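You operate a simulated robot arm through the tools that you are given. There is no shell and no other tool.

You are at the controls of a simulated two-armed robot. One attempt, no reset.

## Task
Pick up the filter from the short bench with one hand, pass it to the other hand and put it on the top of the drying table.

The check looks at the end state, three seconds after you hand in, the way a careful person would. Anything else that was tipped, shoved, dropped, spilled or broken makes it a failure.

## Robot
Two 7-joint arms with two-finger parallel grippers on one trunk, on a base that moves. Base frame: it is fixed to the floor where the robot stands at the start and does not move with it; the origin is under the middle of the robot, x ahead of it, y to its left, z up. Lengths are in mm, angles in rad, forces in N, time in s.
The left shoulder is at the start at [20, 113, 1222], the right one opposite. With the tool pointing down near the work surface each hand reaches from about 240 to 600 mm from the robot's upright axis, wherever it stands, measured 20 degrees to its own side. Places, roughly: top of the drying table [-2900, 800, 800]. Payload 1.57 kg a hand.
The tool frame of a hand sits at the grasp point between the pads (the TCP): z along the fingers, y along the line on which they close. The tips reach 30 mm beyond it. The gripper opens to 80 mm. The fingers are 17 mm wide and 12 mm thick; the gripper's body (40 by 82 mm) begins 80 mm behind the TCP.
Orientation is told as [roll, pitch, yaw] about the base's x, y, z axes, in that order, counted from this pose: with the fingers straight down and closing along the base's y, the tool's x points along the base's -x, its y along +y and its z along -z.

## Interface
- The arms move only by the tool drive_tool. It takes "left_deltas", "right_deltas" or both (then of equal length, played together; a hand with none holds still); each is a list of rows, each a list of 3 entries, a list of its own where there are three numbers: the shift along the tool's x, y, z in m, then the turn, a rotation vector about the tool's x, y, z in degrees, then the finger opening in m, from 0 to 0.08. In form: [[[dx, dy, dz], [ax, ay, az], hand], ...]. A call has 1 to 20 rows; each row shifts and turns the commanded pose from where the row before left it, along the tool's axes as they then stand. Rows are played at 5 a second. More than 50 mm and 0.15 rad between two rows, or a gripper value outside its range, and nothing of the call is played. A pose out of reach is approached as far as the arm can. The call stops where the force on the tool passes 40 N (or 10 N more than at its start, if that is more) or the arm is blocked; 0.2 s more then pass. Each finger travels about 45 mm/s and halts on what it meets, pressing with about 29 N; the grip force reading is that of the motor and also rises with nothing between the fingers. The clock runs only during rows and for 0.2 s after the last one: add rows that do not move to give the fingers time. It gives the time, the measured TCP pose, the force on the tool (base axes), the opening and the grip force at its end, in the units of the frame above (readings bear some noise), with the torque about the TCP (base axes, N m) and any sound that the robot's microphone picked up, and new pictures: "pictures" is both (left out), scene, wrist or none (wrist: the cameras of the hands that moved).
- Cameras (640 x 400 px; columns grow to the right, rows downward): "scene" is now at [100.5, 13.3, 1359.4]; the picture's right is [0.17, -0.99, 0.00], its down [-0.44, -0.08, -0.89] and it looks along [0.88, 0.15, -0.45] (base axes); focal length 280 px, centre (320, 200). "left" rides on the left gripper at [72, 7, -122] in its tool frame; the picture's right is [-0.09, 1.00, 0.00], its down [-0.84, -0.08, -0.54] and it looks along [-0.54, -0.05, 0.84] (tool axes); focal length 238 px, centre (320, 200). "right" rides on the right gripper at [72, -7, -122] in its tool frame; the picture's right is [0.09, 1.00, 0.00], its down [-0.84, 0.08, -0.54] and it looks along [-0.54, 0.05, 0.84] (tool axes); focal length 238 px, centre (320, 200). There is no depth. A picture from a camera that has moved, and an enlarged one, comes with that camera's place and axes in the base frame and with its lens.
- lift_body(by): moves the trunk up (or, below 0, down) by that many mm; the arms and the scene camera ride with it, the base frame stays. It gives what a move gives, with no picture.
- base_move(legs): drives the robot by 1 to 6 legs, each [ahead, left, turn to the left] in mm, mm and rad, along the robot's own axes; the way and the turn of a leg run together, so that a leg with both is an arc; at most 1500 mm and 3.142 rad a leg. The arms and the cameras ride along, it lands a little off, and it stops where it bumps. It gives what a move gives, and a new picture of the scene camera.
- turn_head(pan, tilt): turns the head with the scene camera to pan (to the left, within 1.396 rad either way) and tilt (down, from -0.506 to 1.204), counted from straight ahead of the robot. It gives what a move gives, and a new picture of the scene camera.
- zoom(camera, box): a new picture of the part [left, top, right, bottom] of that camera's present view, enlarged. It takes no simulated time.
- close_job(): hands the job in; it is judged then, once.

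Nothing tells you exact positions but the pictures and the camera data. Unless the task says otherwise, let go and move clear before handing in.

The tools are called after "Call:" by a JSON object that holds its "op" and its "data". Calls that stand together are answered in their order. drive_tool: Moves the arms, as the interface text tells. Its arguments: {"type":"object","properties":{"left_deltas":{"type":"array","items":{"type":"array"}},"right_deltas":{"type":"array","items":{"type":"array"}},"pictures":{"type":"string","enum":["both","scene","wrist","none"]}},"required":[]} The other tools are called the same way: lift_body (by) moves the trunk up or down; base_move (legs) drives the base; turn_head (pan, tilt) turns the head that bears the scene camera; zoom (camera, box) takes an enlarged picture of a part of a camera's view; close_job () hands the job in.

At the start:

```text
time: 0.0
left_tcp_pos: [363.5, 169.8, 1227.6]
left_ee_rot: [0.0, 0.0, 0.001]
left_force: [-0.1, 0.4, -0.2]
left_ft_torque: [-0.01, -0.03, -0.01]
left_grip_width: 79.9
left_grip_force: 0.0
right_tcp_pos: [376.6, -141.1, 1163.5]
right_ee_rot: [-0.001, 0.001, -0.002]
right_force: [0.3, -0.7, 0.3]
right_ft_torque: [0.03, 0.0, -0.02]
right_grip_width: 80.0
right_grip_force: 0.1
trunk travel left (down, up): [-275.0, 295.0]
robot x, y, heading: [3.1, -1.8, 0.003]
head pan, tilt (commanded): [0.169, 0.464]
```

scene: 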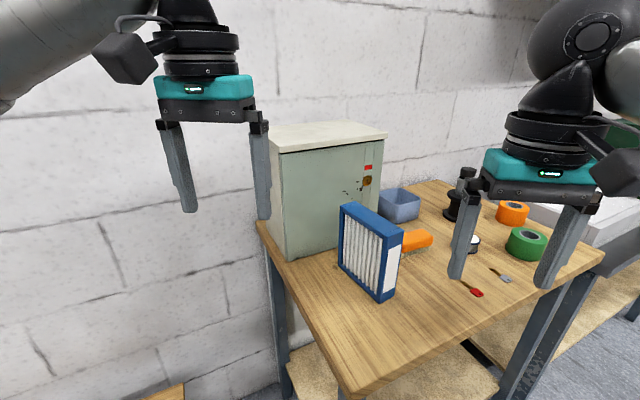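
right: 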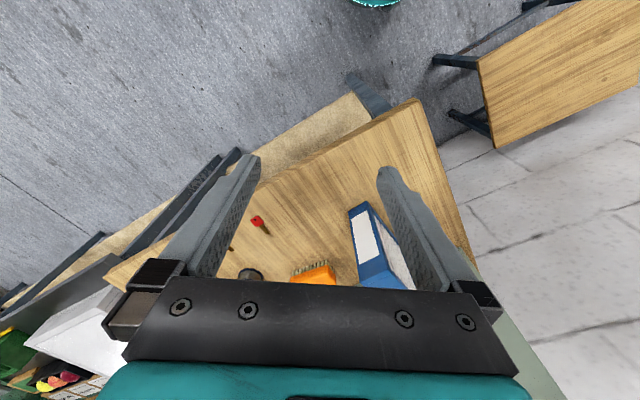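
left: 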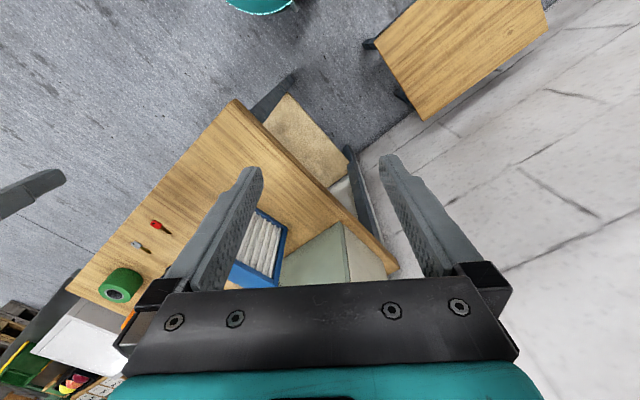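

I see a blue-framed pleated filter standing upright on a wooden bench ahead, with a grey cabinet behind it and small items around it. I'll zoom in for a closer look before planning.

Call:
{"op": "zoom", "data": {"camera": "scene", "box": [300, 180, 460, 320]}}

Call:
{"op": "zoom", "data": {"camera": "left", "box": [180, 180, 400, 320]}}

Call:
{"op": "zoom", "data": {"camera": "right", "box": [280, 170, 460, 300]}}

```text
2.86 times, centred on (380, 250) of scene
camera zoom: at [100.5, 13.3, 1359.4], right [0.17, -0.99, 0.0], down [-0.44, -0.08, -0.89], along [0.88, 0.15, -0.45], focal length 801 px, centre (149, 57)
```

zoom: 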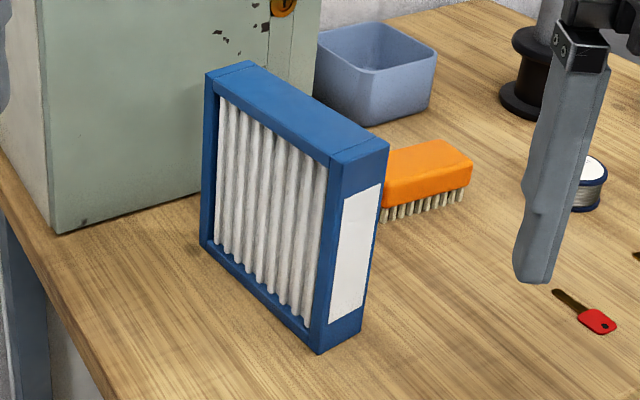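

```text
2.86 times, centred on (290, 250) of left
camera zoom: at [292.6, 176.8, 1350.3], right [0.09, 1.0, 0.0], down [0.84, -0.08, 0.54], along [0.54, -0.05, -0.84], focal length 681 px, centre (406, 57)
```

zoom: 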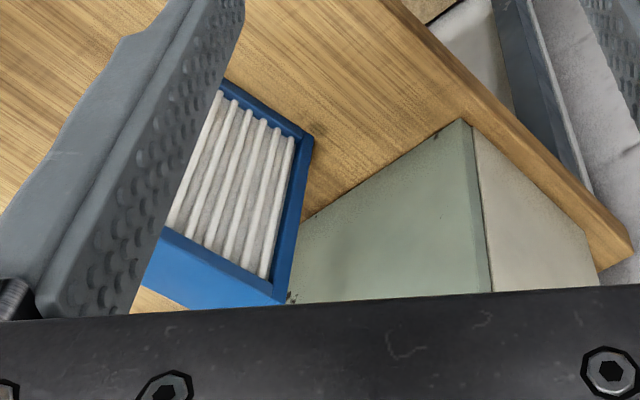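

```text
3.08 times, centred on (370, 235) of right
camera zoom: at [303.3, -146.6, 1286.7], right [-0.09, 1.0, 0.0], down [0.84, 0.08, 0.54], along [0.54, 0.05, -0.84], focal length 733 px, centre (166, 92)
```

zoom: 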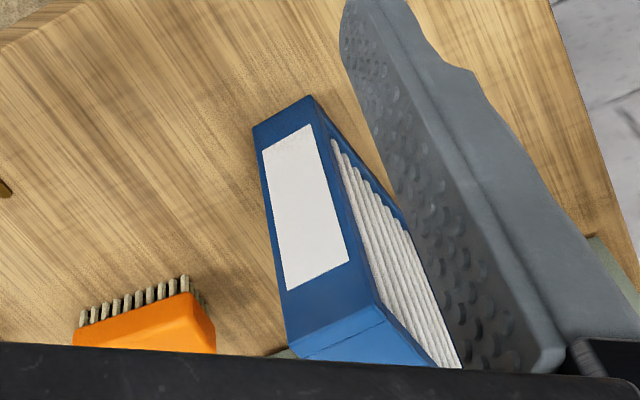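

The filter stands about 150 × 44 × 165 mm on the bench (top at z≈1065, centre near [617, -2]), with its length running about 42° to my left. Before moving I'll look down at the gap between the base and bench, and then at the sides.

Call:
{"op": "turn_head", "data": {"pan": 0.0, "tilt": 1.1}}

Call:
{"op": "turn_head", "data": {"pan": 1.396, "tilt": 0.4}}

Call:
{"op": "turn_head", "data": {"pan": -1.396, "tilt": 0.4}}

Call:
{"op": "turn_head", "data": {"pan": 0.0, "tilt": 0.55}}

```text
time: 1.0
left_tcp_pos: [364.3, 170.6, 1227.8]
left_ee_rot: [0.001, 0.0, 0.002]
left_force: [0.3, -1.7, -1.3]
left_ft_torque: [-0.01, -0.01, 0.02]
left_grip_width: 79.9
left_grip_force: 0.1
right_tcp_pos: [375.8, -139.7, 1163.6]
right_ee_rot: [-0.001, 0.0, 0.001]
right_force: [0.4, 0.3, -0.4]
right_ft_torque: [0.02, -0.02, -0.06]
right_grip_width: 79.9
right_grip_force: 0.1
trunk travel left (down, up): [-275.0, 295.0]
robot x, y, heading: [-0.3, 0.2, 0.005]
head pan, tilt (commanded): [0.0, 1.1]
camera scene: at [73.3, -2.2, 1308.5], right [0.0, -1.0, 0.0], down [-0.89, 0.0, -0.45], along [0.45, 0.0, -0.89], focal length 280 px, centre (320, 200)
```

scene: 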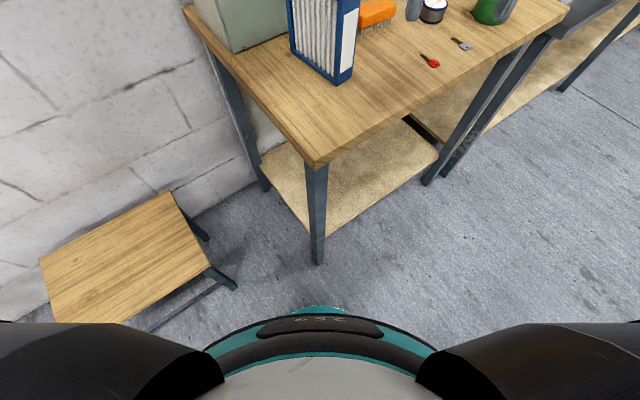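

```text
time: 2.5
left_tcp_pos: [363.6, 171.2, 1227.4]
left_ee_rot: [0.0, 0.0, 0.001]
left_force: [-0.2, 0.2, 0.4]
left_ft_torque: [0.03, 0.02, 0.01]
left_grip_width: 80.1
left_grip_force: 0.1
right_tcp_pos: [375.7, -140.7, 1163.1]
right_ee_rot: [-0.002, 0.0, -0.001]
right_force: [-0.7, 0.0, -0.4]
right_ft_torque: [0.0, 0.0, 0.03]
right_grip_width: 80.0
right_grip_force: 0.1
trunk travel left (down, up): [-275.0, 295.0]
robot x, y, heading: [-1.9, -0.9, -0.001]
head pan, tilt (commanded): [1.396, 0.4]
camera scene: at [26.3, 89.0, 1365.3], right [0.98, -0.17, 0.0], down [-0.07, -0.38, -0.92], along [0.16, 0.91, -0.39], focal length 280 px, centre (320, 200)
```

scene: 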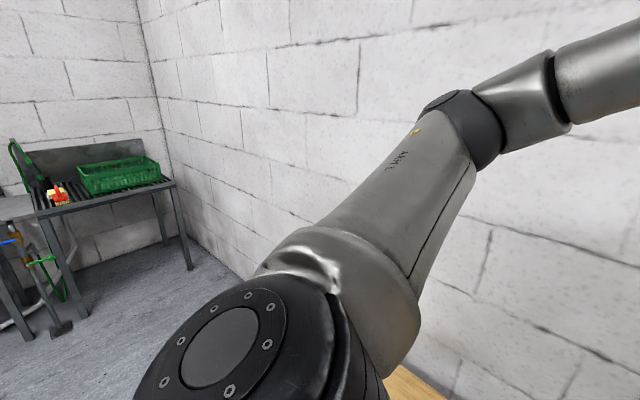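

```text
time: 5.0
left_tcp_pos: [363.0, 170.1, 1228.0]
left_ee_rot: [-0.002, 0.002, 0.002]
left_force: [0.2, 0.0, 0.8]
left_ft_torque: [0.0, -0.02, 0.01]
left_grip_width: 80.1
left_grip_force: 0.0
right_tcp_pos: [375.4, -139.8, 1164.2]
right_ee_rot: [0.0, -0.002, 0.001]
right_force: [0.3, -0.7, -0.2]
right_ft_torque: [-0.02, -0.01, -0.01]
right_grip_width: 80.0
right_grip_force: 0.1
trunk travel left (down, up): [-275.0, 295.0]
robot x, y, heading: [-3.5, -3.6, -0.002]
head pan, tilt (commanded): [-1.396, 0.4]
camera scene: at [26.2, -93.4, 1365.3], right [-0.98, -0.17, 0.0], down [-0.07, 0.38, -0.92], along [0.16, -0.91, -0.39], focal length 280 px, centre (320, 200)
```

scene: 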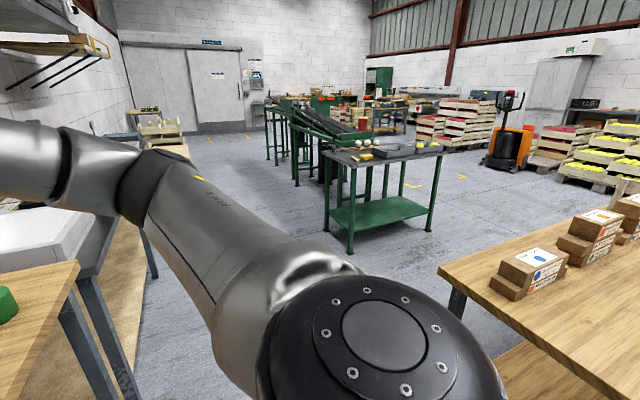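

```text
time: 6.5
left_tcp_pos: [363.0, 169.9, 1227.5]
left_ee_rot: [0.0, -0.001, 0.001]
left_force: [0.2, -0.8, 0.1]
left_ft_torque: [0.08, -0.01, -0.01]
left_grip_width: 79.9
left_grip_force: 0.1
right_tcp_pos: [375.5, -141.3, 1163.0]
right_ee_rot: [0.001, 0.0, 0.0]
right_force: [-1.0, 0.2, 0.3]
right_ft_torque: [0.01, 0.03, 0.02]
right_grip_width: 79.9
right_grip_force: 0.1
trunk travel left (down, up): [-275.0, 295.0]
robot x, y, heading: [-1.8, -1.1, 0.002]
head pan, tilt (commanded): [0.0, 0.55]
camera scene: at [99.9, -2.3, 1351.6], right [0.0, -1.0, 0.0], down [-0.52, 0.0, -0.85], along [0.85, 0.0, -0.52], focal length 280 px, centre (320, 200)
```

scene: 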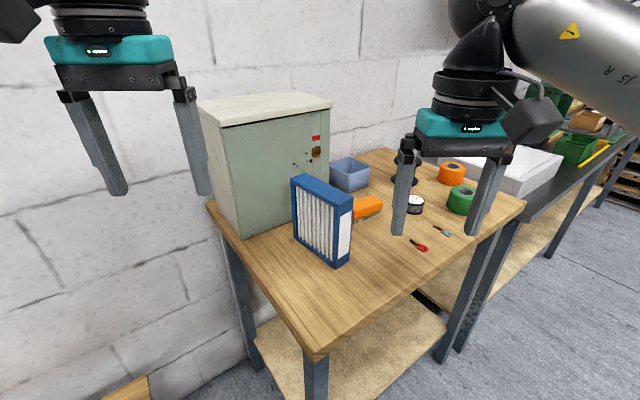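

The base front is at about x≈220 and the bench leg is at x≈400, so I'd rather reach from where I stand. I'll zoom in again from the new camera pose to refine the filter's corners.

Call:
{"op": "zoom", "data": {"camera": "scene", "box": [270, 160, 390, 280]}}

Call:
{"op": "drive_tool", "data": {"right_deltas": [[[0, 0, 0], [0, 0, -7], 0.08], [[0, 0, 0], [0, 0, -7], 0.08], [[0, 0, 0], [0, 0, -7], 0.08], [[0, 0, 0], [0, 0, -7], 0.08], [[0, 0, 0], [0, 0, -7], 0.08], [[0, 0, 0], [0, 0, -7], 0.08], [[0, 0, 0], [0, -8, 0], 0.08], [[0, 0, 0], [0, -8, 0], 0.08], [[0, 0, 0], [0, -8, 0], 0.08], [[0, 0, 0], [0, 0, 0], 0.08]]}}

```text
3.33 times, centred on (330, 220) of scene
camera zoom: at [99.9, -2.3, 1351.6], right [0.0, -1.0, 0.0], down [-0.52, 0.0, -0.85], along [0.85, 0.0, -0.52], focal length 935 px, centre (287, 133)
```

zoom: 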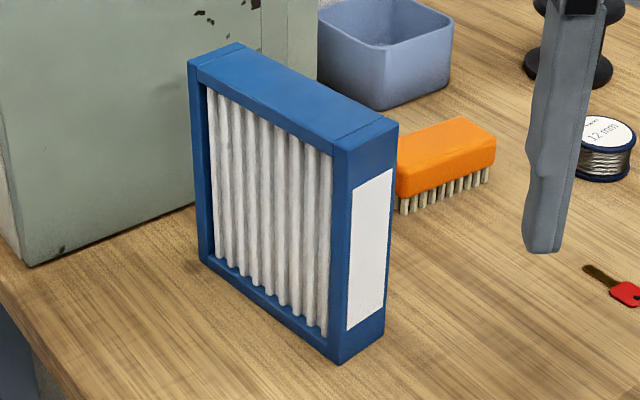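

```text
time: 8.7
left_tcp_pos: [362.6, 171.1, 1226.9]
left_ee_rot: [0.002, -0.001, 0.002]
left_force: [-1.5, -0.2, 0.2]
left_ft_torque: [-0.03, -0.01, 0.02]
left_grip_width: 79.8
left_grip_force: 0.0
right_tcp_pos: [376.1, -140.8, 1163.4]
right_ee_rot: [0.0, -0.42, 0.732]
right_force: [-0.1, 0.6, -0.6]
right_ft_torque: [0.05, 0.0, 0.01]
right_grip_width: 80.0
right_grip_force: 0.1
trunk travel left (down, up): [-275.0, 295.0]
robot x, y, heading: [-0.5, -3.7, -0.001]
head pan, tilt (commanded): [0.0, 0.55]
camera scene: at [100.1, -1.9, 1351.6], right [0.0, -1.0, 0.0], down [-0.52, 0.0, -0.85], along [0.85, 0.0, -0.52], focal length 280 px, centre (320, 200)
camera right: at [294.0, -222.2, 1246.8], right [-0.73, 0.68, -0.04], down [0.35, 0.42, 0.84], along [0.59, 0.6, -0.55], focal length 238 px, centre (320, 200)
```

scene: 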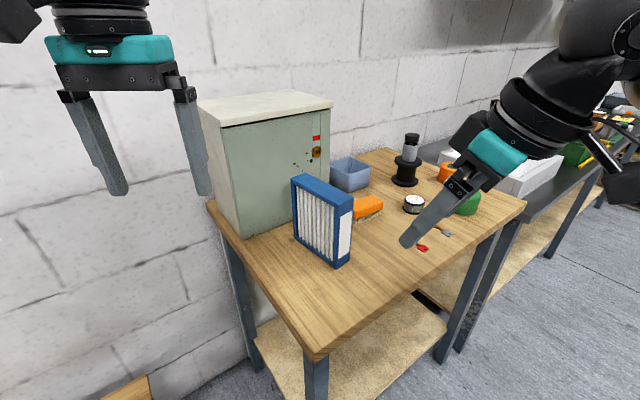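
right: 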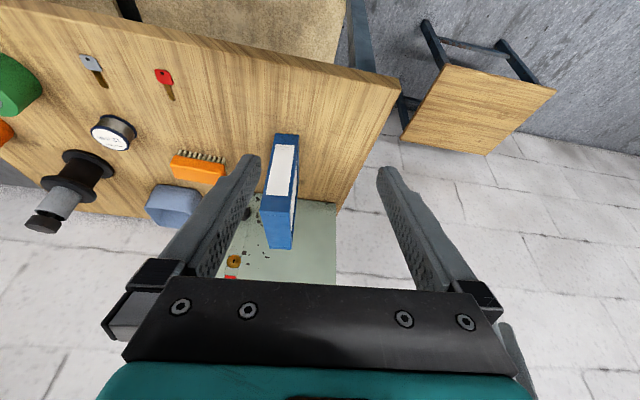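

The fingers are now yawed 42° and tilted outwards by 24°, and the filter lines up well with the gripper's approach. I'll zoom the right wrist camera to pin the height and position better.

Call:
{"op": "zoom", "data": {"camera": "right", "box": [230, 110, 340, 270]}}

```text
2.50 times, centred on (285, 190) of right
camera zoom: at [294.0, -222.2, 1246.8], right [-0.73, 0.68, -0.04], down [0.35, 0.42, 0.84], along [0.59, 0.6, -0.55], focal length 596 px, centre (408, 225)
```

zoom: 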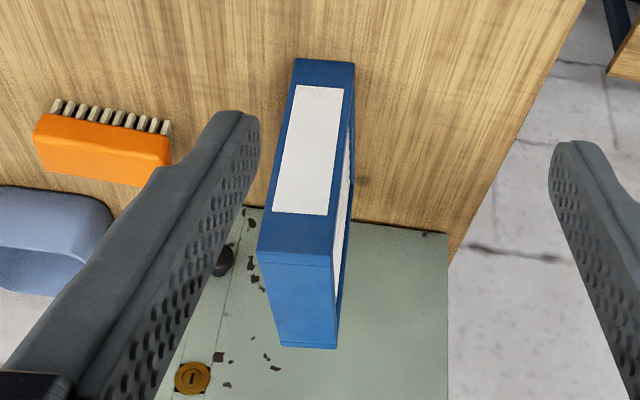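

The two views agree: bench top at z≈898, filter top at z≈1065 and filter centre near (618, 0). I'm moving the right hand to a pre-grasp point about 100 mm back along its approach line.

Call:
{"op": "drive_tool", "data": {"right_deltas": [[[-0.0308, -0.0096, 0.0176], [0, 0, 0], 0.08], [[-0.0308, -0.0096, 0.0176], [0, 0, 0], 0.08], [[-0.0308, -0.0096, 0.0176], [0, 0, 0], 0.08], [[-0.0308, -0.0096, 0.0176], [0, 0, 0], 0.08], [[-0.0308, -0.0096, 0.0176], [0, 0, 0], 0.08], [[-0.0308, -0.0096, 0.0176], [0, 0, 0], 0.08], [[0, 0, 0], [0, 0, 0], 0.08]]}}

```text
time: 10.3
left_tcp_pos: [361.3, 170.9, 1228.0]
left_ee_rot: [0.0, 0.0, 0.001]
left_force: [0.4, 0.4, 0.7]
left_ft_torque: [-0.01, 0.03, -0.01]
left_grip_width: 79.9
left_grip_force: 0.0
right_tcp_pos: [539.6, -56.3, 1144.7]
right_ee_rot: [-0.002, -0.421, 0.732]
right_force: [-0.2, -0.2, 0.2]
right_ft_torque: [-0.04, 0.01, -0.03]
right_grip_width: 80.0
right_grip_force: 0.0
right hand out of reach, approached as far as the arm can: row 6
trunk travel left (down, up): [-275.0, 295.0]
robot x, y, heading: [-1.2, 1.8, -0.003]
head pan, tilt (commanded): [0.0, 0.55]
camera scene: at [99.7, -2.1, 1351.6], right [0.0, -1.0, 0.0], down [-0.52, 0.0, -0.85], along [0.85, 0.0, -0.52], focal length 280 px, centre (320, 200)
camera right: at [457.6, -137.9, 1227.9], right [-0.73, 0.69, -0.04], down [0.35, 0.42, 0.84], along [0.59, 0.59, -0.55], focal length 238 px, centre (320, 200)
```

scene: 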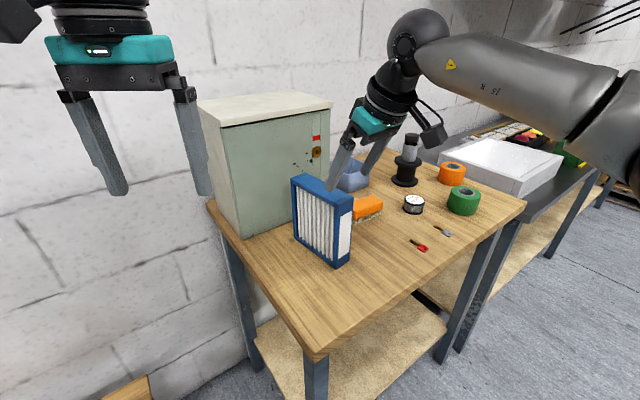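
right: 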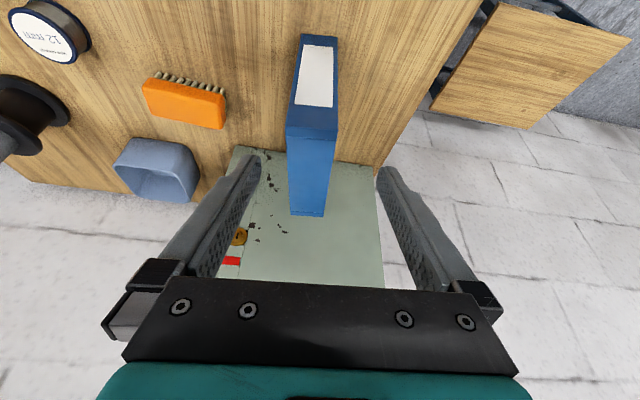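

The pre-grasp point was just out of reach, and the right hand stopped at (540, -56, 1145). There is about 160 mm between the base front and the bench leg, so I'll creep ahead 75 mm with the hands well above everything.

Call:
{"op": "base_move", "data": {"legs": [[75, 0, 0]]}}

```text
time: 11.4
left_tcp_pos: [438.9, 170.6, 1227.7]
left_ee_rot: [-0.002, 0.001, 0.002]
left_force: [0.4, -0.1, 0.2]
left_ft_torque: [-0.06, 0.05, -0.02]
left_grip_width: 79.8
left_grip_force: 0.1
right_tcp_pos: [614.1, -57.2, 1143.1]
right_ee_rot: [0.0, -0.419, 0.732]
right_force: [0.7, 0.3, -0.6]
right_ft_torque: [0.01, 0.02, 0.01]
right_grip_width: 79.8
right_grip_force: 0.0
trunk travel left (down, up): [-275.0, 295.0]
robot x, y, heading: [72.3, 0.0, 0.001]
head pan, tilt (commanded): [0.0, 0.55]
camera scene: at [175.4, -2.2, 1351.5], right [0.0, -1.0, 0.0], down [-0.52, 0.0, -0.85], along [0.85, 0.0, -0.52], focal length 280 px, centre (320, 200)
```

scene: 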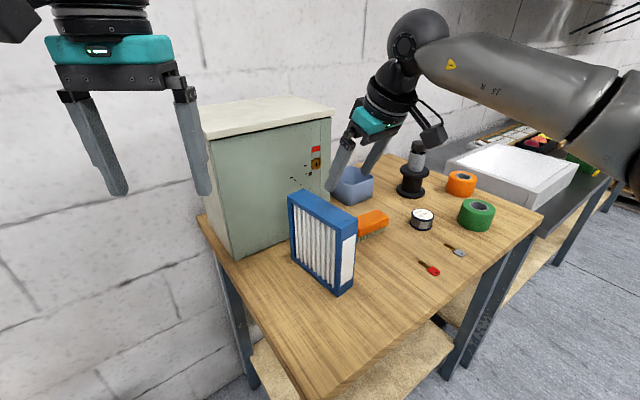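

The base is now at x≈72, and the right hand is above the bench just to the right of the filter. I'm bringing it over the filter into line with its thickness.

Call:
{"op": "drive_tool", "data": {"right_deltas": [[[0.0099, 0.0196, -0.0038], [0, 0, 0], 0.08], [[0.0099, 0.0196, -0.0038], [0, 0, 0], 0.08], [[0, 0, 0], [0, 0, 0], 0.08], [[0, 0, 0], [0, 0, 0], 0.08]]}}

```text
time: 12.4
left_tcp_pos: [436.6, 170.9, 1226.6]
left_ee_rot: [-0.001, 0.0, 0.003]
left_force: [0.3, 0.6, 0.1]
left_ft_torque: [-0.01, -0.01, 0.0]
left_grip_width: 80.0
left_grip_force: 0.0
right_tcp_pos: [571.8, -41.8, 1143.0]
right_ee_rot: [0.0, -0.419, 0.729]
right_force: [0.0, 0.9, 0.1]
right_ft_torque: [0.01, -0.02, -0.04]
right_grip_width: 79.9
right_grip_force: 0.1
trunk travel left (down, up): [-275.0, 295.0]
robot x, y, heading: [76.0, -1.3, 0.003]
head pan, tilt (commanded): [0.0, 0.55]
camera scene: at [174.2, -2.2, 1351.6], right [0.0, -1.0, 0.0], down [-0.52, 0.0, -0.85], along [0.85, 0.0, -0.52], focal length 280 px, centre (320, 200)
camera right: at [488.5, -123.0, 1226.5], right [-0.73, 0.69, -0.04], down [0.35, 0.42, 0.84], along [0.59, 0.59, -0.55], focal length 238 px, centre (320, 200)
```

scene: 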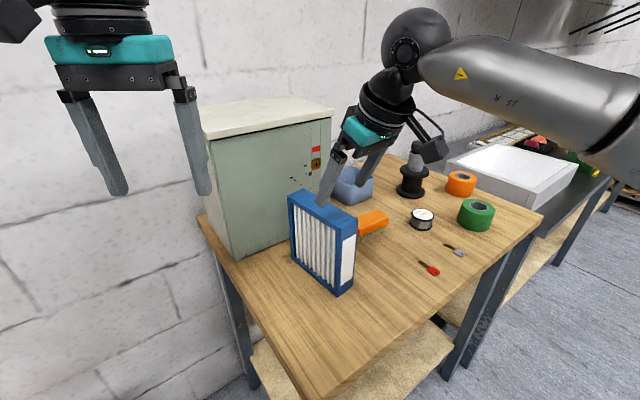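
right: 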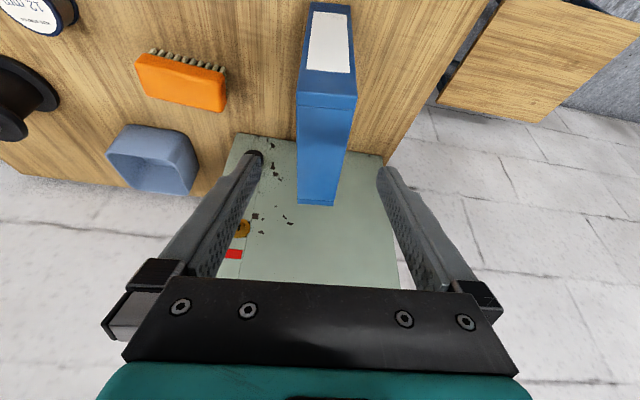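

From the wrist view the filter's top face is centred near (617, 4) and turned about 43°, so I need only a small yaw and sideways correction. I'm descending part-way to check the fingers straddle it.

Call:
{"op": "drive_tool", "data": {"right_deltas": [[[0, 0.0025, 0.01], [-0.53, 0, -1.19], 0.08], [[0, 0, 0.022], [0, 0, 0], 0.08], [[0, 0, 0.022], [0, 0, 0], 0.08], [[0, 0, 0], [0, 0, 0], 0.08], [[0, 0, 0], [0, 0, 0], 0.08]]}}

Call:
{"op": "zoom", "data": {"camera": "scene", "box": [270, 140, 410, 300]}}

```text
time: 13.6
left_tcp_pos: [437.6, 169.1, 1228.6]
left_ee_rot: [0.001, 0.001, -0.001]
left_force: [0.6, 0.4, 0.4]
left_ft_torque: [-0.03, 0.02, 0.0]
left_grip_width: 79.8
left_grip_force: 0.1
right_tcp_pos: [586.3, -25.8, 1096.1]
right_ee_rot: [-0.001, -0.419, 0.753]
right_force: [0.1, 0.0, -0.3]
right_ft_torque: [0.02, -0.03, 0.04]
right_grip_width: 80.3
right_grip_force: 0.1
trunk travel left (down, up): [-275.0, 295.0]
robot x, y, heading: [74.9, 4.0, -0.002]
head pan, tilt (commanded): [0.0, 0.55]
camera scene: at [174.3, -2.2, 1351.6], right [0.0, -1.0, 0.0], down [-0.52, 0.0, -0.85], along [0.85, 0.0, -0.52], focal length 280 px, centre (320, 200)
camera right: at [507.2, -109.2, 1178.6], right [-0.74, 0.67, -0.04], down [0.34, 0.43, 0.84], along [0.57, 0.61, -0.55], focal length 238 px, centre (320, 200)
```

scene: 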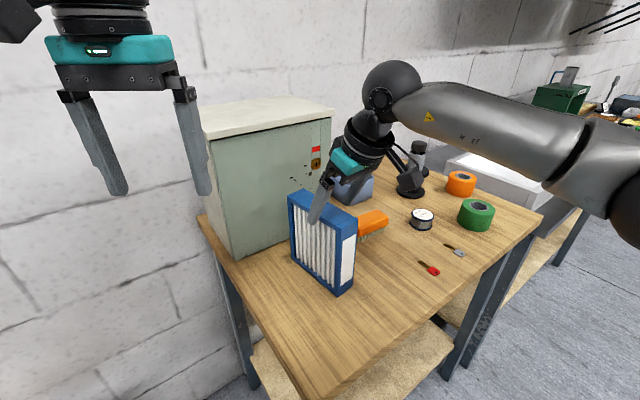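
right: 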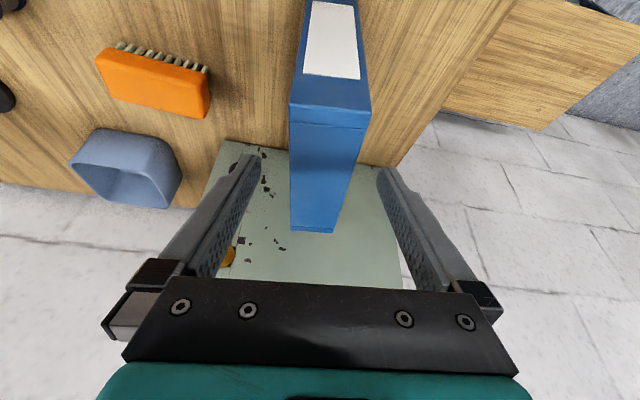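

```text
2.50 times, centred on (340, 220) of scene
camera zoom: at [174.3, -2.2, 1351.6], right [0.0, -1.0, 0.0], down [-0.52, 0.0, -0.85], along [0.85, 0.0, -0.52], focal length 701 px, centre (270, 150)
```

zoom: 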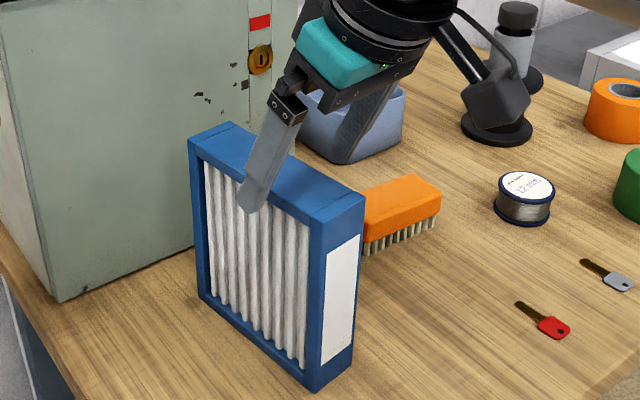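

The fingers straddle the filter evenly, about 1 mm off centre. I'm lowering the last 49 mm along the approach, then closing on the top frame.

Call:
{"op": "drive_tool", "data": {"right_deltas": [[[0, 0.001, 0.0245], [0, 0, 0], 0.08], [[0, 0, 0.0245], [0, 0, 0], 0.08], [[0, 0, 0], [0, 0, 0], 0.08], [[0, 0, 0], [0, 0, 0], 0.02], [[0, 0, 0], [0, 0, 0], 0.02], [[0, 0, 0], [0, 0, 0], 0.02], [[0, 0, 0], [0, 0, 0], 0.02], [[0, 0, 0], [0, 0, 0], 0.02]]}}

Call:
{"op": "zoom", "data": {"camera": "scene", "box": [270, 140, 410, 300]}}

```text
time: 15.4
left_tcp_pos: [437.8, 170.4, 1226.9]
left_ee_rot: [0.0, 0.001, 0.002]
left_force: [0.2, -0.2, -0.6]
left_ft_torque: [0.04, 0.01, -0.01]
left_grip_width: 80.0
left_grip_force: 0.2
right_tcp_pos: [600.4, -11.3, 1049.7]
right_ee_rot: [0.001, -0.419, 0.752]
right_force: [0.5, -0.2, 1.1]
right_ft_torque: [0.0, -0.04, -0.02]
right_grip_width: 44.5
right_grip_force: 28.3
trunk travel left (down, up): [-275.0, 295.0]
robot x, y, heading: [77.4, -6.4, 0.003]
head pan, tilt (commanded): [0.0, 0.55]
camera scene: at [174.4, -2.2, 1351.6], right [0.0, -1.0, 0.0], down [-0.52, 0.0, -0.85], along [0.85, 0.0, -0.52], focal length 280 px, centre (320, 200)
camera right: at [521.3, -94.6, 1133.3], right [-0.74, 0.67, -0.04], down [0.34, 0.43, 0.84], along [0.57, 0.61, -0.55], focal length 238 px, centre (320, 200)
```

scene: 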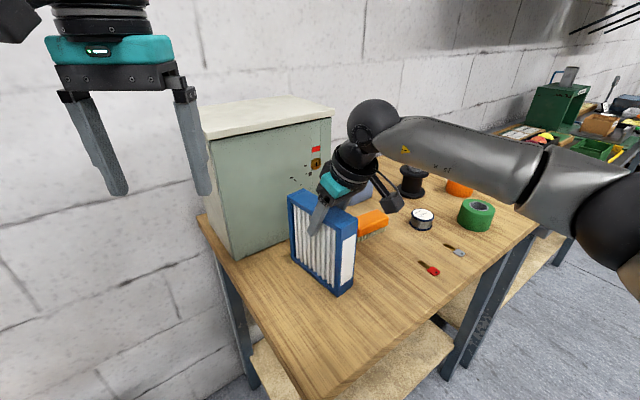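
right: 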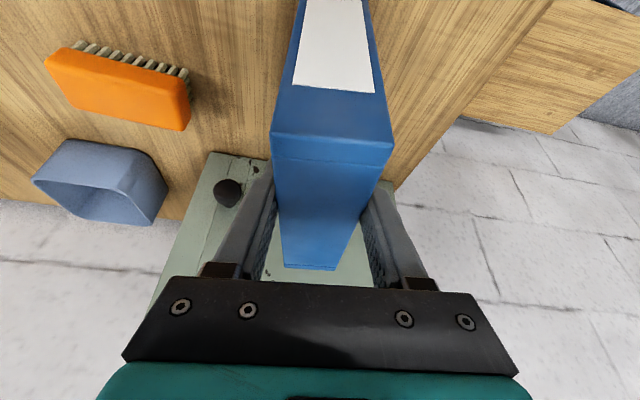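

```text
2.50 times, centred on (340, 220) of scene
camera zoom: at [174.4, -2.2, 1351.6], right [0.0, -1.0, 0.0], down [-0.52, 0.0, -0.85], along [0.85, 0.0, -0.52], focal length 701 px, centre (270, 150)
```

zoom: 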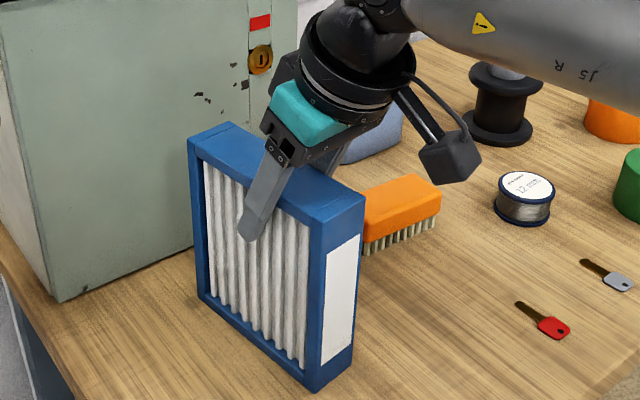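

Gripped: opening is 44.5 mm and grip force 28 N. I'm lifting straight up 20 mm to test the hold and weight.

Call:
{"op": "drive_tool", "data": {"right_deltas": [[[-0.0033, 0, -0.0073], [0, 0, 0], 0.02], [[-0.0049, 0, -0.011], [0, 0, 0], 0.02], [[0, 0, 0], [0, 0, 0], 0.02], [[0, 0, 0], [0, 0, 0], 0.02]]}}

Call:
{"op": "zoom", "data": {"camera": "scene", "box": [270, 140, 410, 300]}}

```text
time: 16.4
left_tcp_pos: [437.5, 170.8, 1227.7]
left_ee_rot: [0.001, -0.001, 0.001]
left_force: [0.1, -0.5, 0.1]
left_ft_torque: [0.03, 0.01, -0.01]
left_grip_width: 80.1
left_grip_force: 0.1
right_tcp_pos: [599.7, -12.5, 1069.8]
right_ee_rot: [-0.001, -0.418, 0.753]
right_force: [0.6, 0.0, -1.2]
right_ft_torque: [0.0, 0.03, 0.02]
right_grip_width: 44.8
right_grip_force: 28.5
trunk travel left (down, up): [-275.0, 295.0]
robot x, y, heading: [75.4, 0.0, 0.002]
head pan, tilt (commanded): [0.0, 0.55]
camera scene: at [174.4, -2.2, 1351.6], right [0.0, -1.0, 0.0], down [-0.52, 0.0, -0.85], along [0.85, 0.0, -0.52], focal length 280 px, centre (320, 200)
camera right: at [520.8, -94.7, 1153.2], right [-0.74, 0.67, -0.04], down [0.34, 0.43, 0.84], along [0.57, 0.61, -0.55], focal length 238 px, centre (320, 200)
```

scene: 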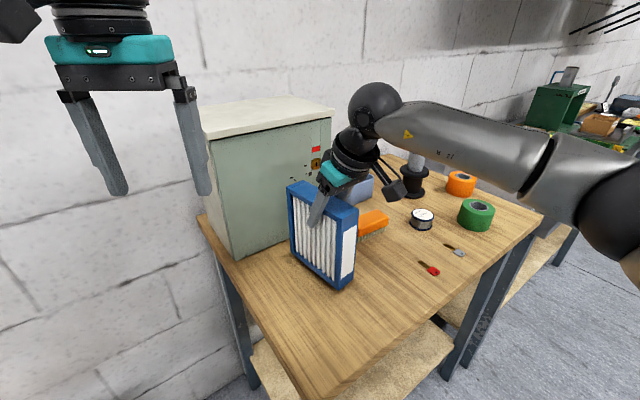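
right: 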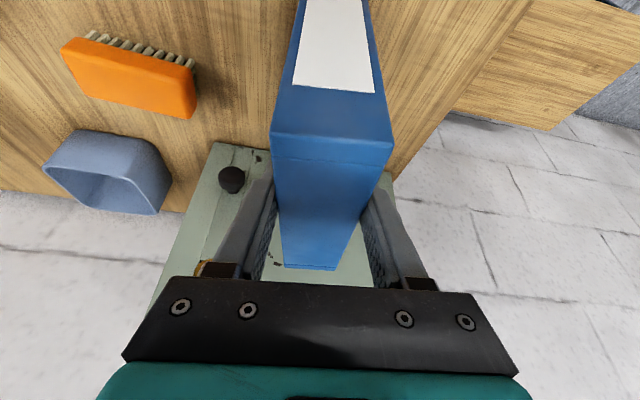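

```text
2.50 times, centred on (340, 220) of scene
camera zoom: at [174.4, -2.2, 1351.6], right [0.0, -1.0, 0.0], down [-0.52, 0.0, -0.85], along [0.85, 0.0, -0.52], focal length 701 px, centre (270, 150)
```

zoom: 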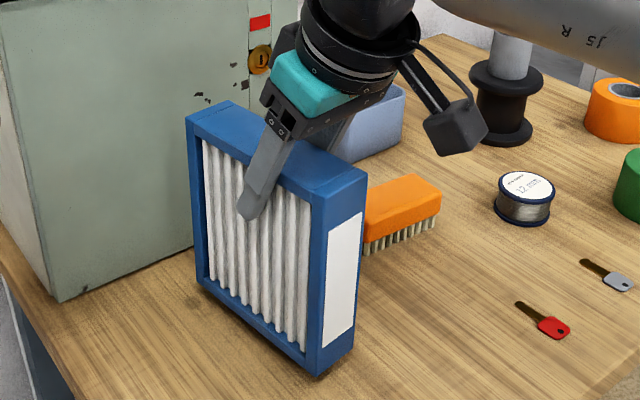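

The filter came up cleanly, hanging level and very light (about 1 N). I'll raise the trunk 90 mm to clear everything, then back off the 75 mm I drove in.

Call:
{"op": "lift_body", "data": {"by": 90}}

Call:
{"op": "base_move", "data": {"legs": [[-75, 0, 0]]}}

```text
time: 17.6
left_tcp_pos: [437.4, 170.3, 1317.5]
left_ee_rot: [0.0, 0.001, 0.002]
left_force: [0.4, 0.1, 0.3]
left_ft_torque: [-0.01, -0.02, 0.0]
left_grip_width: 79.9
left_grip_force: 0.1
right_tcp_pos: [600.8, -12.2, 1158.3]
right_ee_rot: [0.001, -0.42, 0.755]
right_force: [-0.1, 0.2, -1.7]
right_ft_torque: [0.03, 0.02, -0.01]
right_grip_width: 44.5
right_grip_force: 29.0
trunk travel left (down, up): [-365.0, 205.0]
robot x, y, heading: [75.2, 0.7, 0.004]
head pan, tilt (commanded): [0.0, 0.55]
```

```text
time: 18.7
left_tcp_pos: [362.6, 170.0, 1316.9]
left_ee_rot: [0.0, 0.0, 0.002]
left_force: [0.2, -0.5, 0.9]
left_ft_torque: [0.01, 0.01, 0.0]
left_grip_width: 79.8
left_grip_force: 0.1
right_tcp_pos: [525.3, -11.2, 1161.0]
right_ee_rot: [0.002, -0.42, 0.753]
right_force: [0.2, 0.2, -0.9]
right_ft_torque: [-0.05, 0.01, -0.04]
right_grip_width: 44.8
right_grip_force: 29.1
trunk travel left (down, up): [-365.0, 205.0]
robot x, y, heading: [1.0, -3.2, 0.003]
head pan, tilt (commanded): [0.0, 0.55]
camera scene: at [98.6, -2.2, 1441.7], right [0.0, -1.0, 0.0], down [-0.52, 0.0, -0.85], along [0.85, 0.0, -0.52], focal length 280 px, centre (320, 200)
```

scene: 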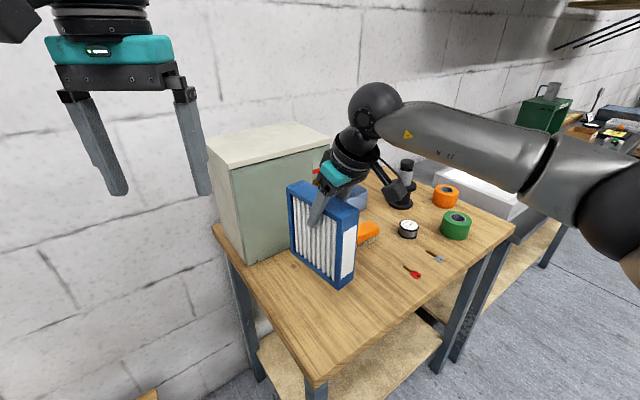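

Backed off with the filter held and nothing else disturbed. Next I'll bring it in front of me and turn the right hand to yaw 90°, so the filter lies across in front of the robot with the far end free for the left hand.

Call:
{"op": "drive_tool", "data": {"right_deltas": [[[0.0197, 0.0154, -0.0088], [0, 0, 0], 0.02], [[0.0197, 0.0154, -0.0088], [0, 0, 0], 0.02], [[0.0197, 0.0154, -0.0088], [0, 0, 0], 0.02], [[0.0197, 0.0154, -0.0088], [0, 0, 0], 0.02], [[0, 0, 0], [-3.185, 0, -7.153], 0.02], [[0, 0, 0], [-3.185, 0, -7.153], 0.02], [[0, 0, 0], [-3.185, 0, -7.153], 0.02], [[0, 0, 0], [-3.185, 0, -7.153], 0.02], [[0, 0, 0], [-3.185, 0, -7.153], 0.02], [[0, 0, 0], [-3.185, 0, -7.153], 0.02], [[0, 0, 0], [0, 0, 0], 0.02]]}}

```text
time: 21.1
left_tcp_pos: [364.1, 169.3, 1317.4]
left_ee_rot: [0.002, -0.001, 0.001]
left_force: [-0.1, 0.2, -0.6]
left_ft_torque: [0.03, 0.03, 0.01]
left_grip_width: 79.8
left_grip_force: 0.1
right_tcp_pos: [369.2, 1.3, 1158.5]
right_ee_rot: [0.0, -0.418, 1.228]
right_force: [-0.2, 0.7, -1.1]
right_ft_torque: [0.0, 0.04, 0.0]
right_grip_width: 44.2
right_grip_force: 29.2
right hand out of reach, approached as far as the arm can: row 7, 8, 9, 10
trunk travel left (down, up): [-365.0, 205.0]
robot x, y, heading: [-2.0, 2.3, 0.001]
head pan, tilt (commanded): [0.0, 0.55]
camera scene: at [100.0, -2.5, 1441.6], right [0.0, -1.0, 0.0], down [-0.52, 0.0, -0.85], along [0.85, 0.0, -0.52], focal length 280 px, centre (320, 200)
camera right: at [336.3, -108.5, 1241.7], right [-0.97, 0.25, -0.04], down [0.11, 0.54, 0.84], along [0.23, 0.8, -0.55], focal length 238 px, centre (320, 200)
```

scene: 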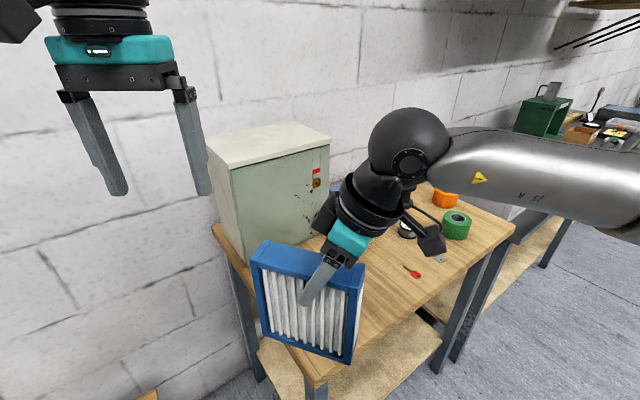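
right: 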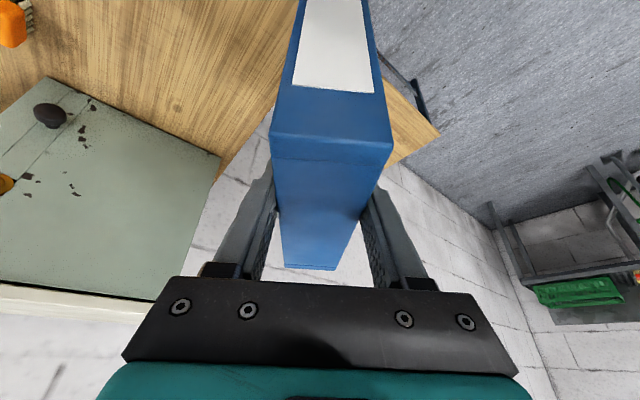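

The right arm ran out of wrist range near yaw 70°, though the filter is still held securely. I'll turn it back to a comfortable ~60° and see where it settles.

Call:
{"op": "drive_tool", "data": {"right_deltas": [[[0, 0, 0], [3.051, 0, 6.851], 0.02], [[0, 0, 0], [3.051, 0, 6.851], 0.02], [[0, 0, 0], [3.051, 0, 6.851], 0.02], [[0, 0, 0], [3.051, 0, 6.851], 0.02], [[0, 0, 0], [0, 0, 0], 0.02]], "pictures": "scene"}}

```text
time: 22.3
left_tcp_pos: [363.1, 170.7, 1318.0]
left_ee_rot: [0.001, -0.001, 0.002]
left_force: [-0.5, 0.2, -0.7]
left_ft_torque: [0.01, -0.04, -0.06]
left_grip_width: 80.1
left_grip_force: 0.0
right_tcp_pos: [369.5, 2.2, 1158.9]
right_ee_rot: [0.0, -0.418, 0.706]
right_force: [0.6, 0.3, -0.4]
right_ft_torque: [-0.02, 0.02, -0.02]
right_grip_width: 44.5
right_grip_force: 29.2
trunk travel left (down, up): [-365.0, 205.0]
robot x, y, heading: [1.3, -3.3, 0.003]
head pan, tilt (commanded): [0.0, 0.55]
camera scene: at [99.7, -2.3, 1441.6], right [0.0, -1.0, 0.0], down [-0.52, 0.0, -0.85], along [0.85, 0.0, -0.52], focal length 280 px, centre (320, 200)
```

scene: 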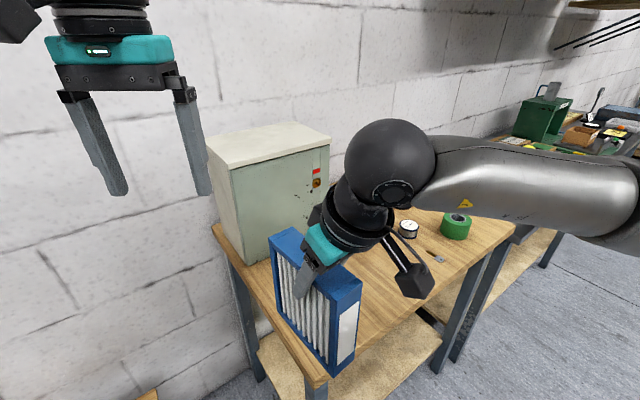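

The right hand now holds the filter at yaw ~40°, over (370, 2, 1159). I'll test in free space how far the left wrist can turn to match the filter's direction.

Call:
{"op": "drive_tool", "data": {"left_deltas": [[[0, 0.008, 0], [0, 0, -7], 0.08], [[0, 0.008, 0], [0, 0, -7], 0.08], [[0, 0.008, 0], [0, 0, -7], 0.08], [[0, 0.008, 0], [0, 0, -7], 0.08], [[0, 0.008, 0], [0, 0, -7], 0.08], [[0, 0.008, 0], [0, 0, -7], 0.08], [[0, 0, 0], [0, 0, -7], 0.08], [[0, 0, 0], [0, 0, 0], 0.08]], "pictures": "both"}}

```text
time: 24.1
left_tcp_pos: [348.1, 214.7, 1317.9]
left_ee_rot: [0.0, 0.001, 0.859]
left_force: [-1.2, 0.5, 0.0]
left_ft_torque: [0.0, -0.04, 0.01]
left_grip_width: 80.2
left_grip_force: 0.1
right_tcp_pos: [368.6, 0.4, 1159.2]
right_ee_rot: [0.001, -0.418, 0.704]
right_force: [-0.7, -0.4, -1.6]
right_ft_torque: [0.02, 0.01, 0.01]
right_grip_width: 44.6
right_grip_force: 29.0
trunk travel left (down, up): [-365.0, 205.0]
robot x, y, heading: [1.5, -2.4, 0.002]
head pan, tilt (commanded): [0.0, 0.55]
camera scene: at [99.6, -2.1, 1441.6], right [0.0, -1.0, 0.0], down [-0.52, 0.0, -0.85], along [0.85, 0.0, -0.52], focal length 280 px, centre (320, 200)
camera left: at [298.4, 165.4, 1440.5], right [-0.69, 0.72, 0.0], down [0.61, 0.58, 0.54], along [0.39, 0.38, -0.84], focal length 238 px, centre (320, 200)
```

scene: 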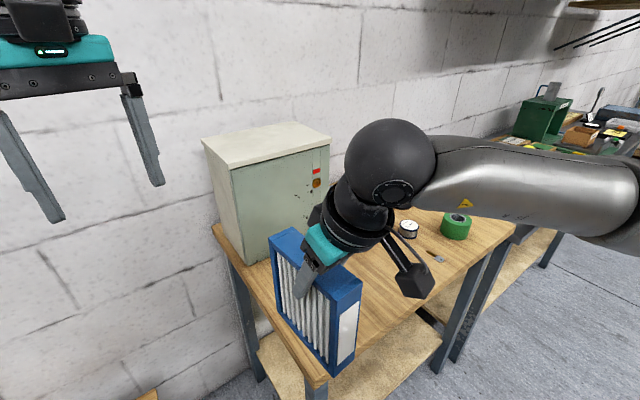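
left: 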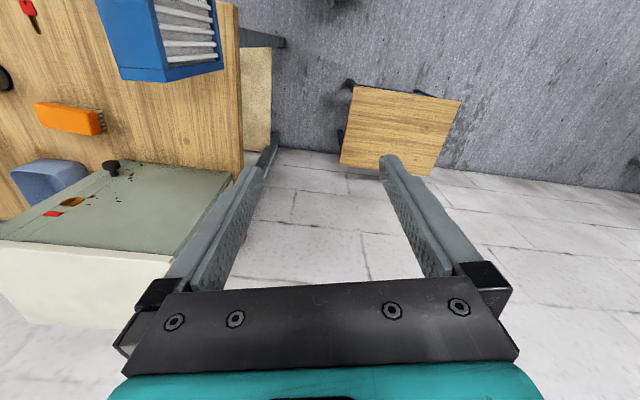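

The left wrist takes yaw +49° happily. Now I'll test tilting its fingers back toward the filter by 24°.

Call:
{"op": "drive_tool", "data": {"left_deltas": [[[0, 0, 0], [0, 8, 0], 0.08], [[0, 0, 0], [0, 8, 0], 0.08], [[0, 0, 0], [0, 8, 0], 0.08], [[0, 0, 0], [0, 0, 0], 0.08]], "pictures": "both"}}

```text
time: 25.1
left_tcp_pos: [348.5, 215.3, 1318.8]
left_ee_rot: [-0.001, 0.421, 0.857]
left_force: [-0.1, -0.3, -0.4]
left_ft_torque: [0.0, -0.02, -0.02]
left_grip_width: 80.1
left_grip_force: 0.0
right_tcp_pos: [368.6, 1.3, 1158.6]
right_ee_rot: [0.001, -0.419, 0.704]
right_force: [-0.1, 1.3, -2.0]
right_ft_torque: [0.0, 0.01, 0.02]
right_grip_width: 44.6
right_grip_force: 28.6
trunk travel left (down, up): [-365.0, 205.0]
robot x, y, heading: [-1.3, -0.1, -0.003]
head pan, tilt (commanded): [0.0, 0.55]
camera scene: at [99.5, -2.5, 1441.6], right [0.0, -1.0, 0.0], down [-0.52, 0.0, -0.85], along [0.85, 0.0, -0.52], focal length 280 px, centre (320, 200)
camera left: at [334.9, 207.4, 1459.5], right [-0.7, 0.72, -0.04], down [0.7, 0.69, 0.15], along [0.14, 0.08, -0.99], focal length 238 px, centre (320, 200)
```

scene: 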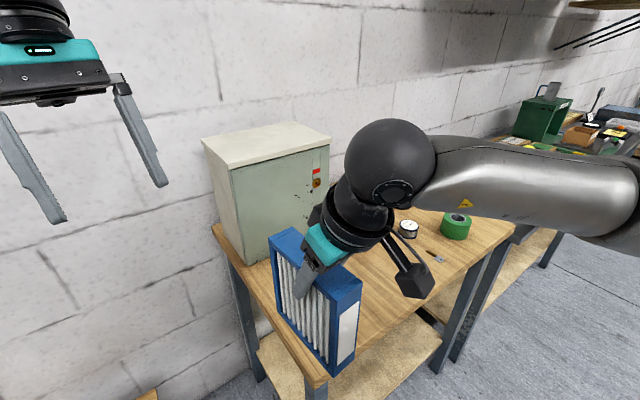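
left: 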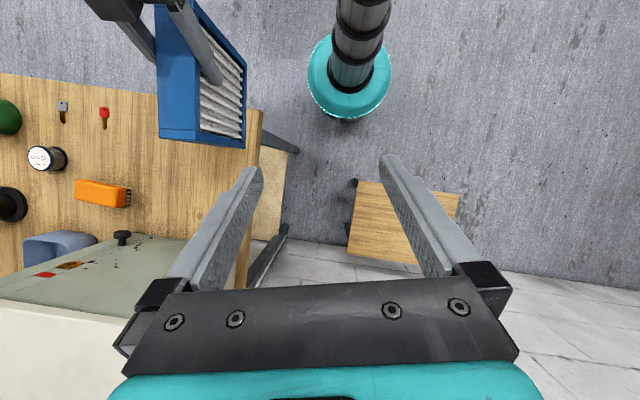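

Tilt works too. For more clearance between the hands I'll use about 40° of tilt on the left, match the filter's yaw (40°), and go to a pre-grasp point about 100 mm back along the left approach line.

Call:
{"op": "drive_tool", "data": {"left_deltas": [[[0, 0, 0], [-1.79, 0, 4.0], 0.08], [[0, 0, 0], [-1.79, 0, 4.0], 0.08], [[0, 0, 0], [0, 8, 0], 0.08], [[0, 0, 0], [0, 8, 0], 0.08], [[0, 0, 0], [0, 0, 0], 0.08]], "pictures": "none"}}

Call:
{"op": "drive_tool", "data": {"left_deltas": [[[-0.01034, -0.03524, 0.01244], [0, 0, 0], 0.08], [[-0.01034, -0.03524, 0.01244], [0, 0, 0], 0.08], [[-0.01034, -0.03524, 0.01244], [0, 0, 0], 0.08], [[0, 0, 0], [0, 0, 0], 0.08]], "pictures": "both"}}

```text
time: 26.3
left_tcp_pos: [348.9, 214.9, 1317.7]
left_ee_rot: [-0.002, 0.7, 0.701]
left_force: [0.9, -0.1, -0.5]
left_ft_torque: [-0.01, 0.02, -0.02]
left_grip_width: 79.9
left_grip_force: 0.1
right_tcp_pos: [369.6, 0.9, 1158.5]
right_ee_rot: [-0.001, -0.419, 0.706]
right_force: [1.0, 0.2, -0.6]
right_ft_torque: [-0.05, 0.05, 0.0]
right_grip_width: 44.6
right_grip_force: 28.3
trunk travel left (down, up): [-365.0, 205.0]
robot x, y, heading: [-0.8, 0.8, -0.005]
head pan, tilt (commanded): [0.0, 0.55]
```

```text
time: 27.3
left_tcp_pos: [416.4, 134.4, 1268.1]
left_ee_rot: [-0.001, 0.699, 0.704]
left_force: [-0.5, -0.1, -0.3]
left_ft_torque: [0.0, 0.0, 0.02]
left_grip_width: 79.7
left_grip_force: 0.0
right_tcp_pos: [367.4, 2.0, 1158.5]
right_ee_rot: [0.0, -0.419, 0.708]
right_force: [0.1, 0.2, -0.6]
right_ft_torque: [-0.02, 0.01, -0.01]
right_grip_width: 44.8
right_grip_force: 29.2
trunk travel left (down, up): [-365.0, 205.0]
robot x, y, heading: [-4.3, 1.1, 0.0]
head pan, tilt (commanded): [0.0, 0.55]
camera scene: at [99.1, -1.5, 1441.7], right [0.0, -1.0, 0.0], down [-0.52, 0.0, -0.85], along [0.85, 0.0, -0.52], focal length 280 px, centre (320, 200)
camera left: at [431.2, 154.4, 1409.3], right [-0.59, 0.8, -0.06], down [0.8, 0.58, -0.12], along [-0.06, -0.12, -0.99], focal length 238 px, centre (320, 200)
```

scene: 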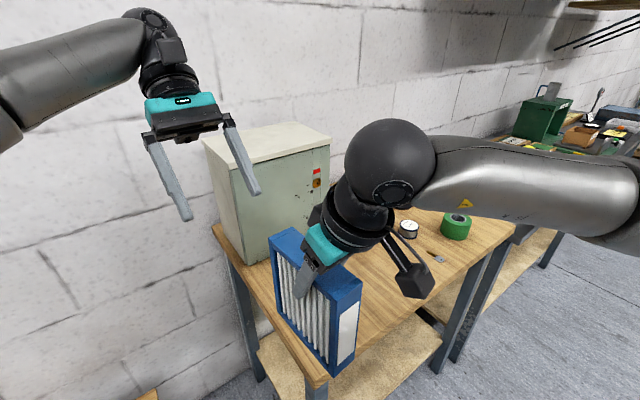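
left: 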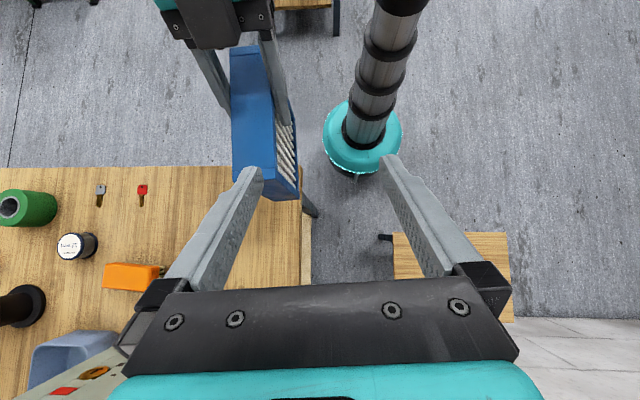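

The left hand is at (416, 134, 1268) in the right attitude, looking down on the held filter. I'll zoom to measure the filter's top face from this camera.

Call:
{"op": "zoom", "data": {"camera": "left", "box": [160, 0, 340, 210]}}

Call:
{"op": "zoom", "data": {"camera": "scene", "box": [240, 110, 460, 400]}}

```text
1.90 times, centred on (250, 105) of left
camera zoom: at [431.2, 154.4, 1409.3], right [-0.59, 0.8, -0.06], down [0.8, 0.58, -0.12], along [-0.06, -0.12, -0.99], focal length 454 px, centre (453, 381)
```

zoom: 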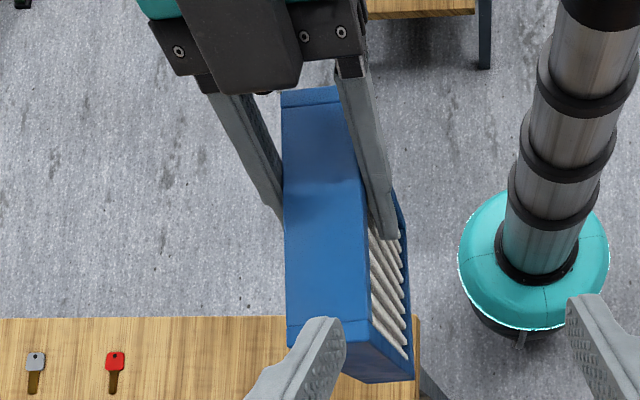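

```text
1.38 times, centred on (350, 255) of scene
camera zoom: at [99.1, -1.5, 1441.7], right [0.0, -1.0, 0.0], down [-0.52, 0.0, -0.85], along [0.85, 0.0, -0.52], focal length 387 px, centre (279, 124)
```

zoom: 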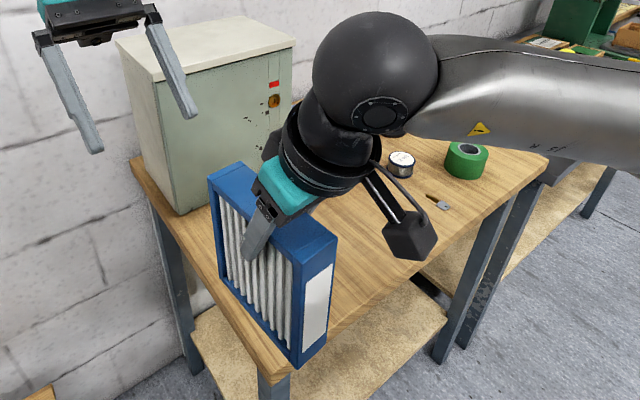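

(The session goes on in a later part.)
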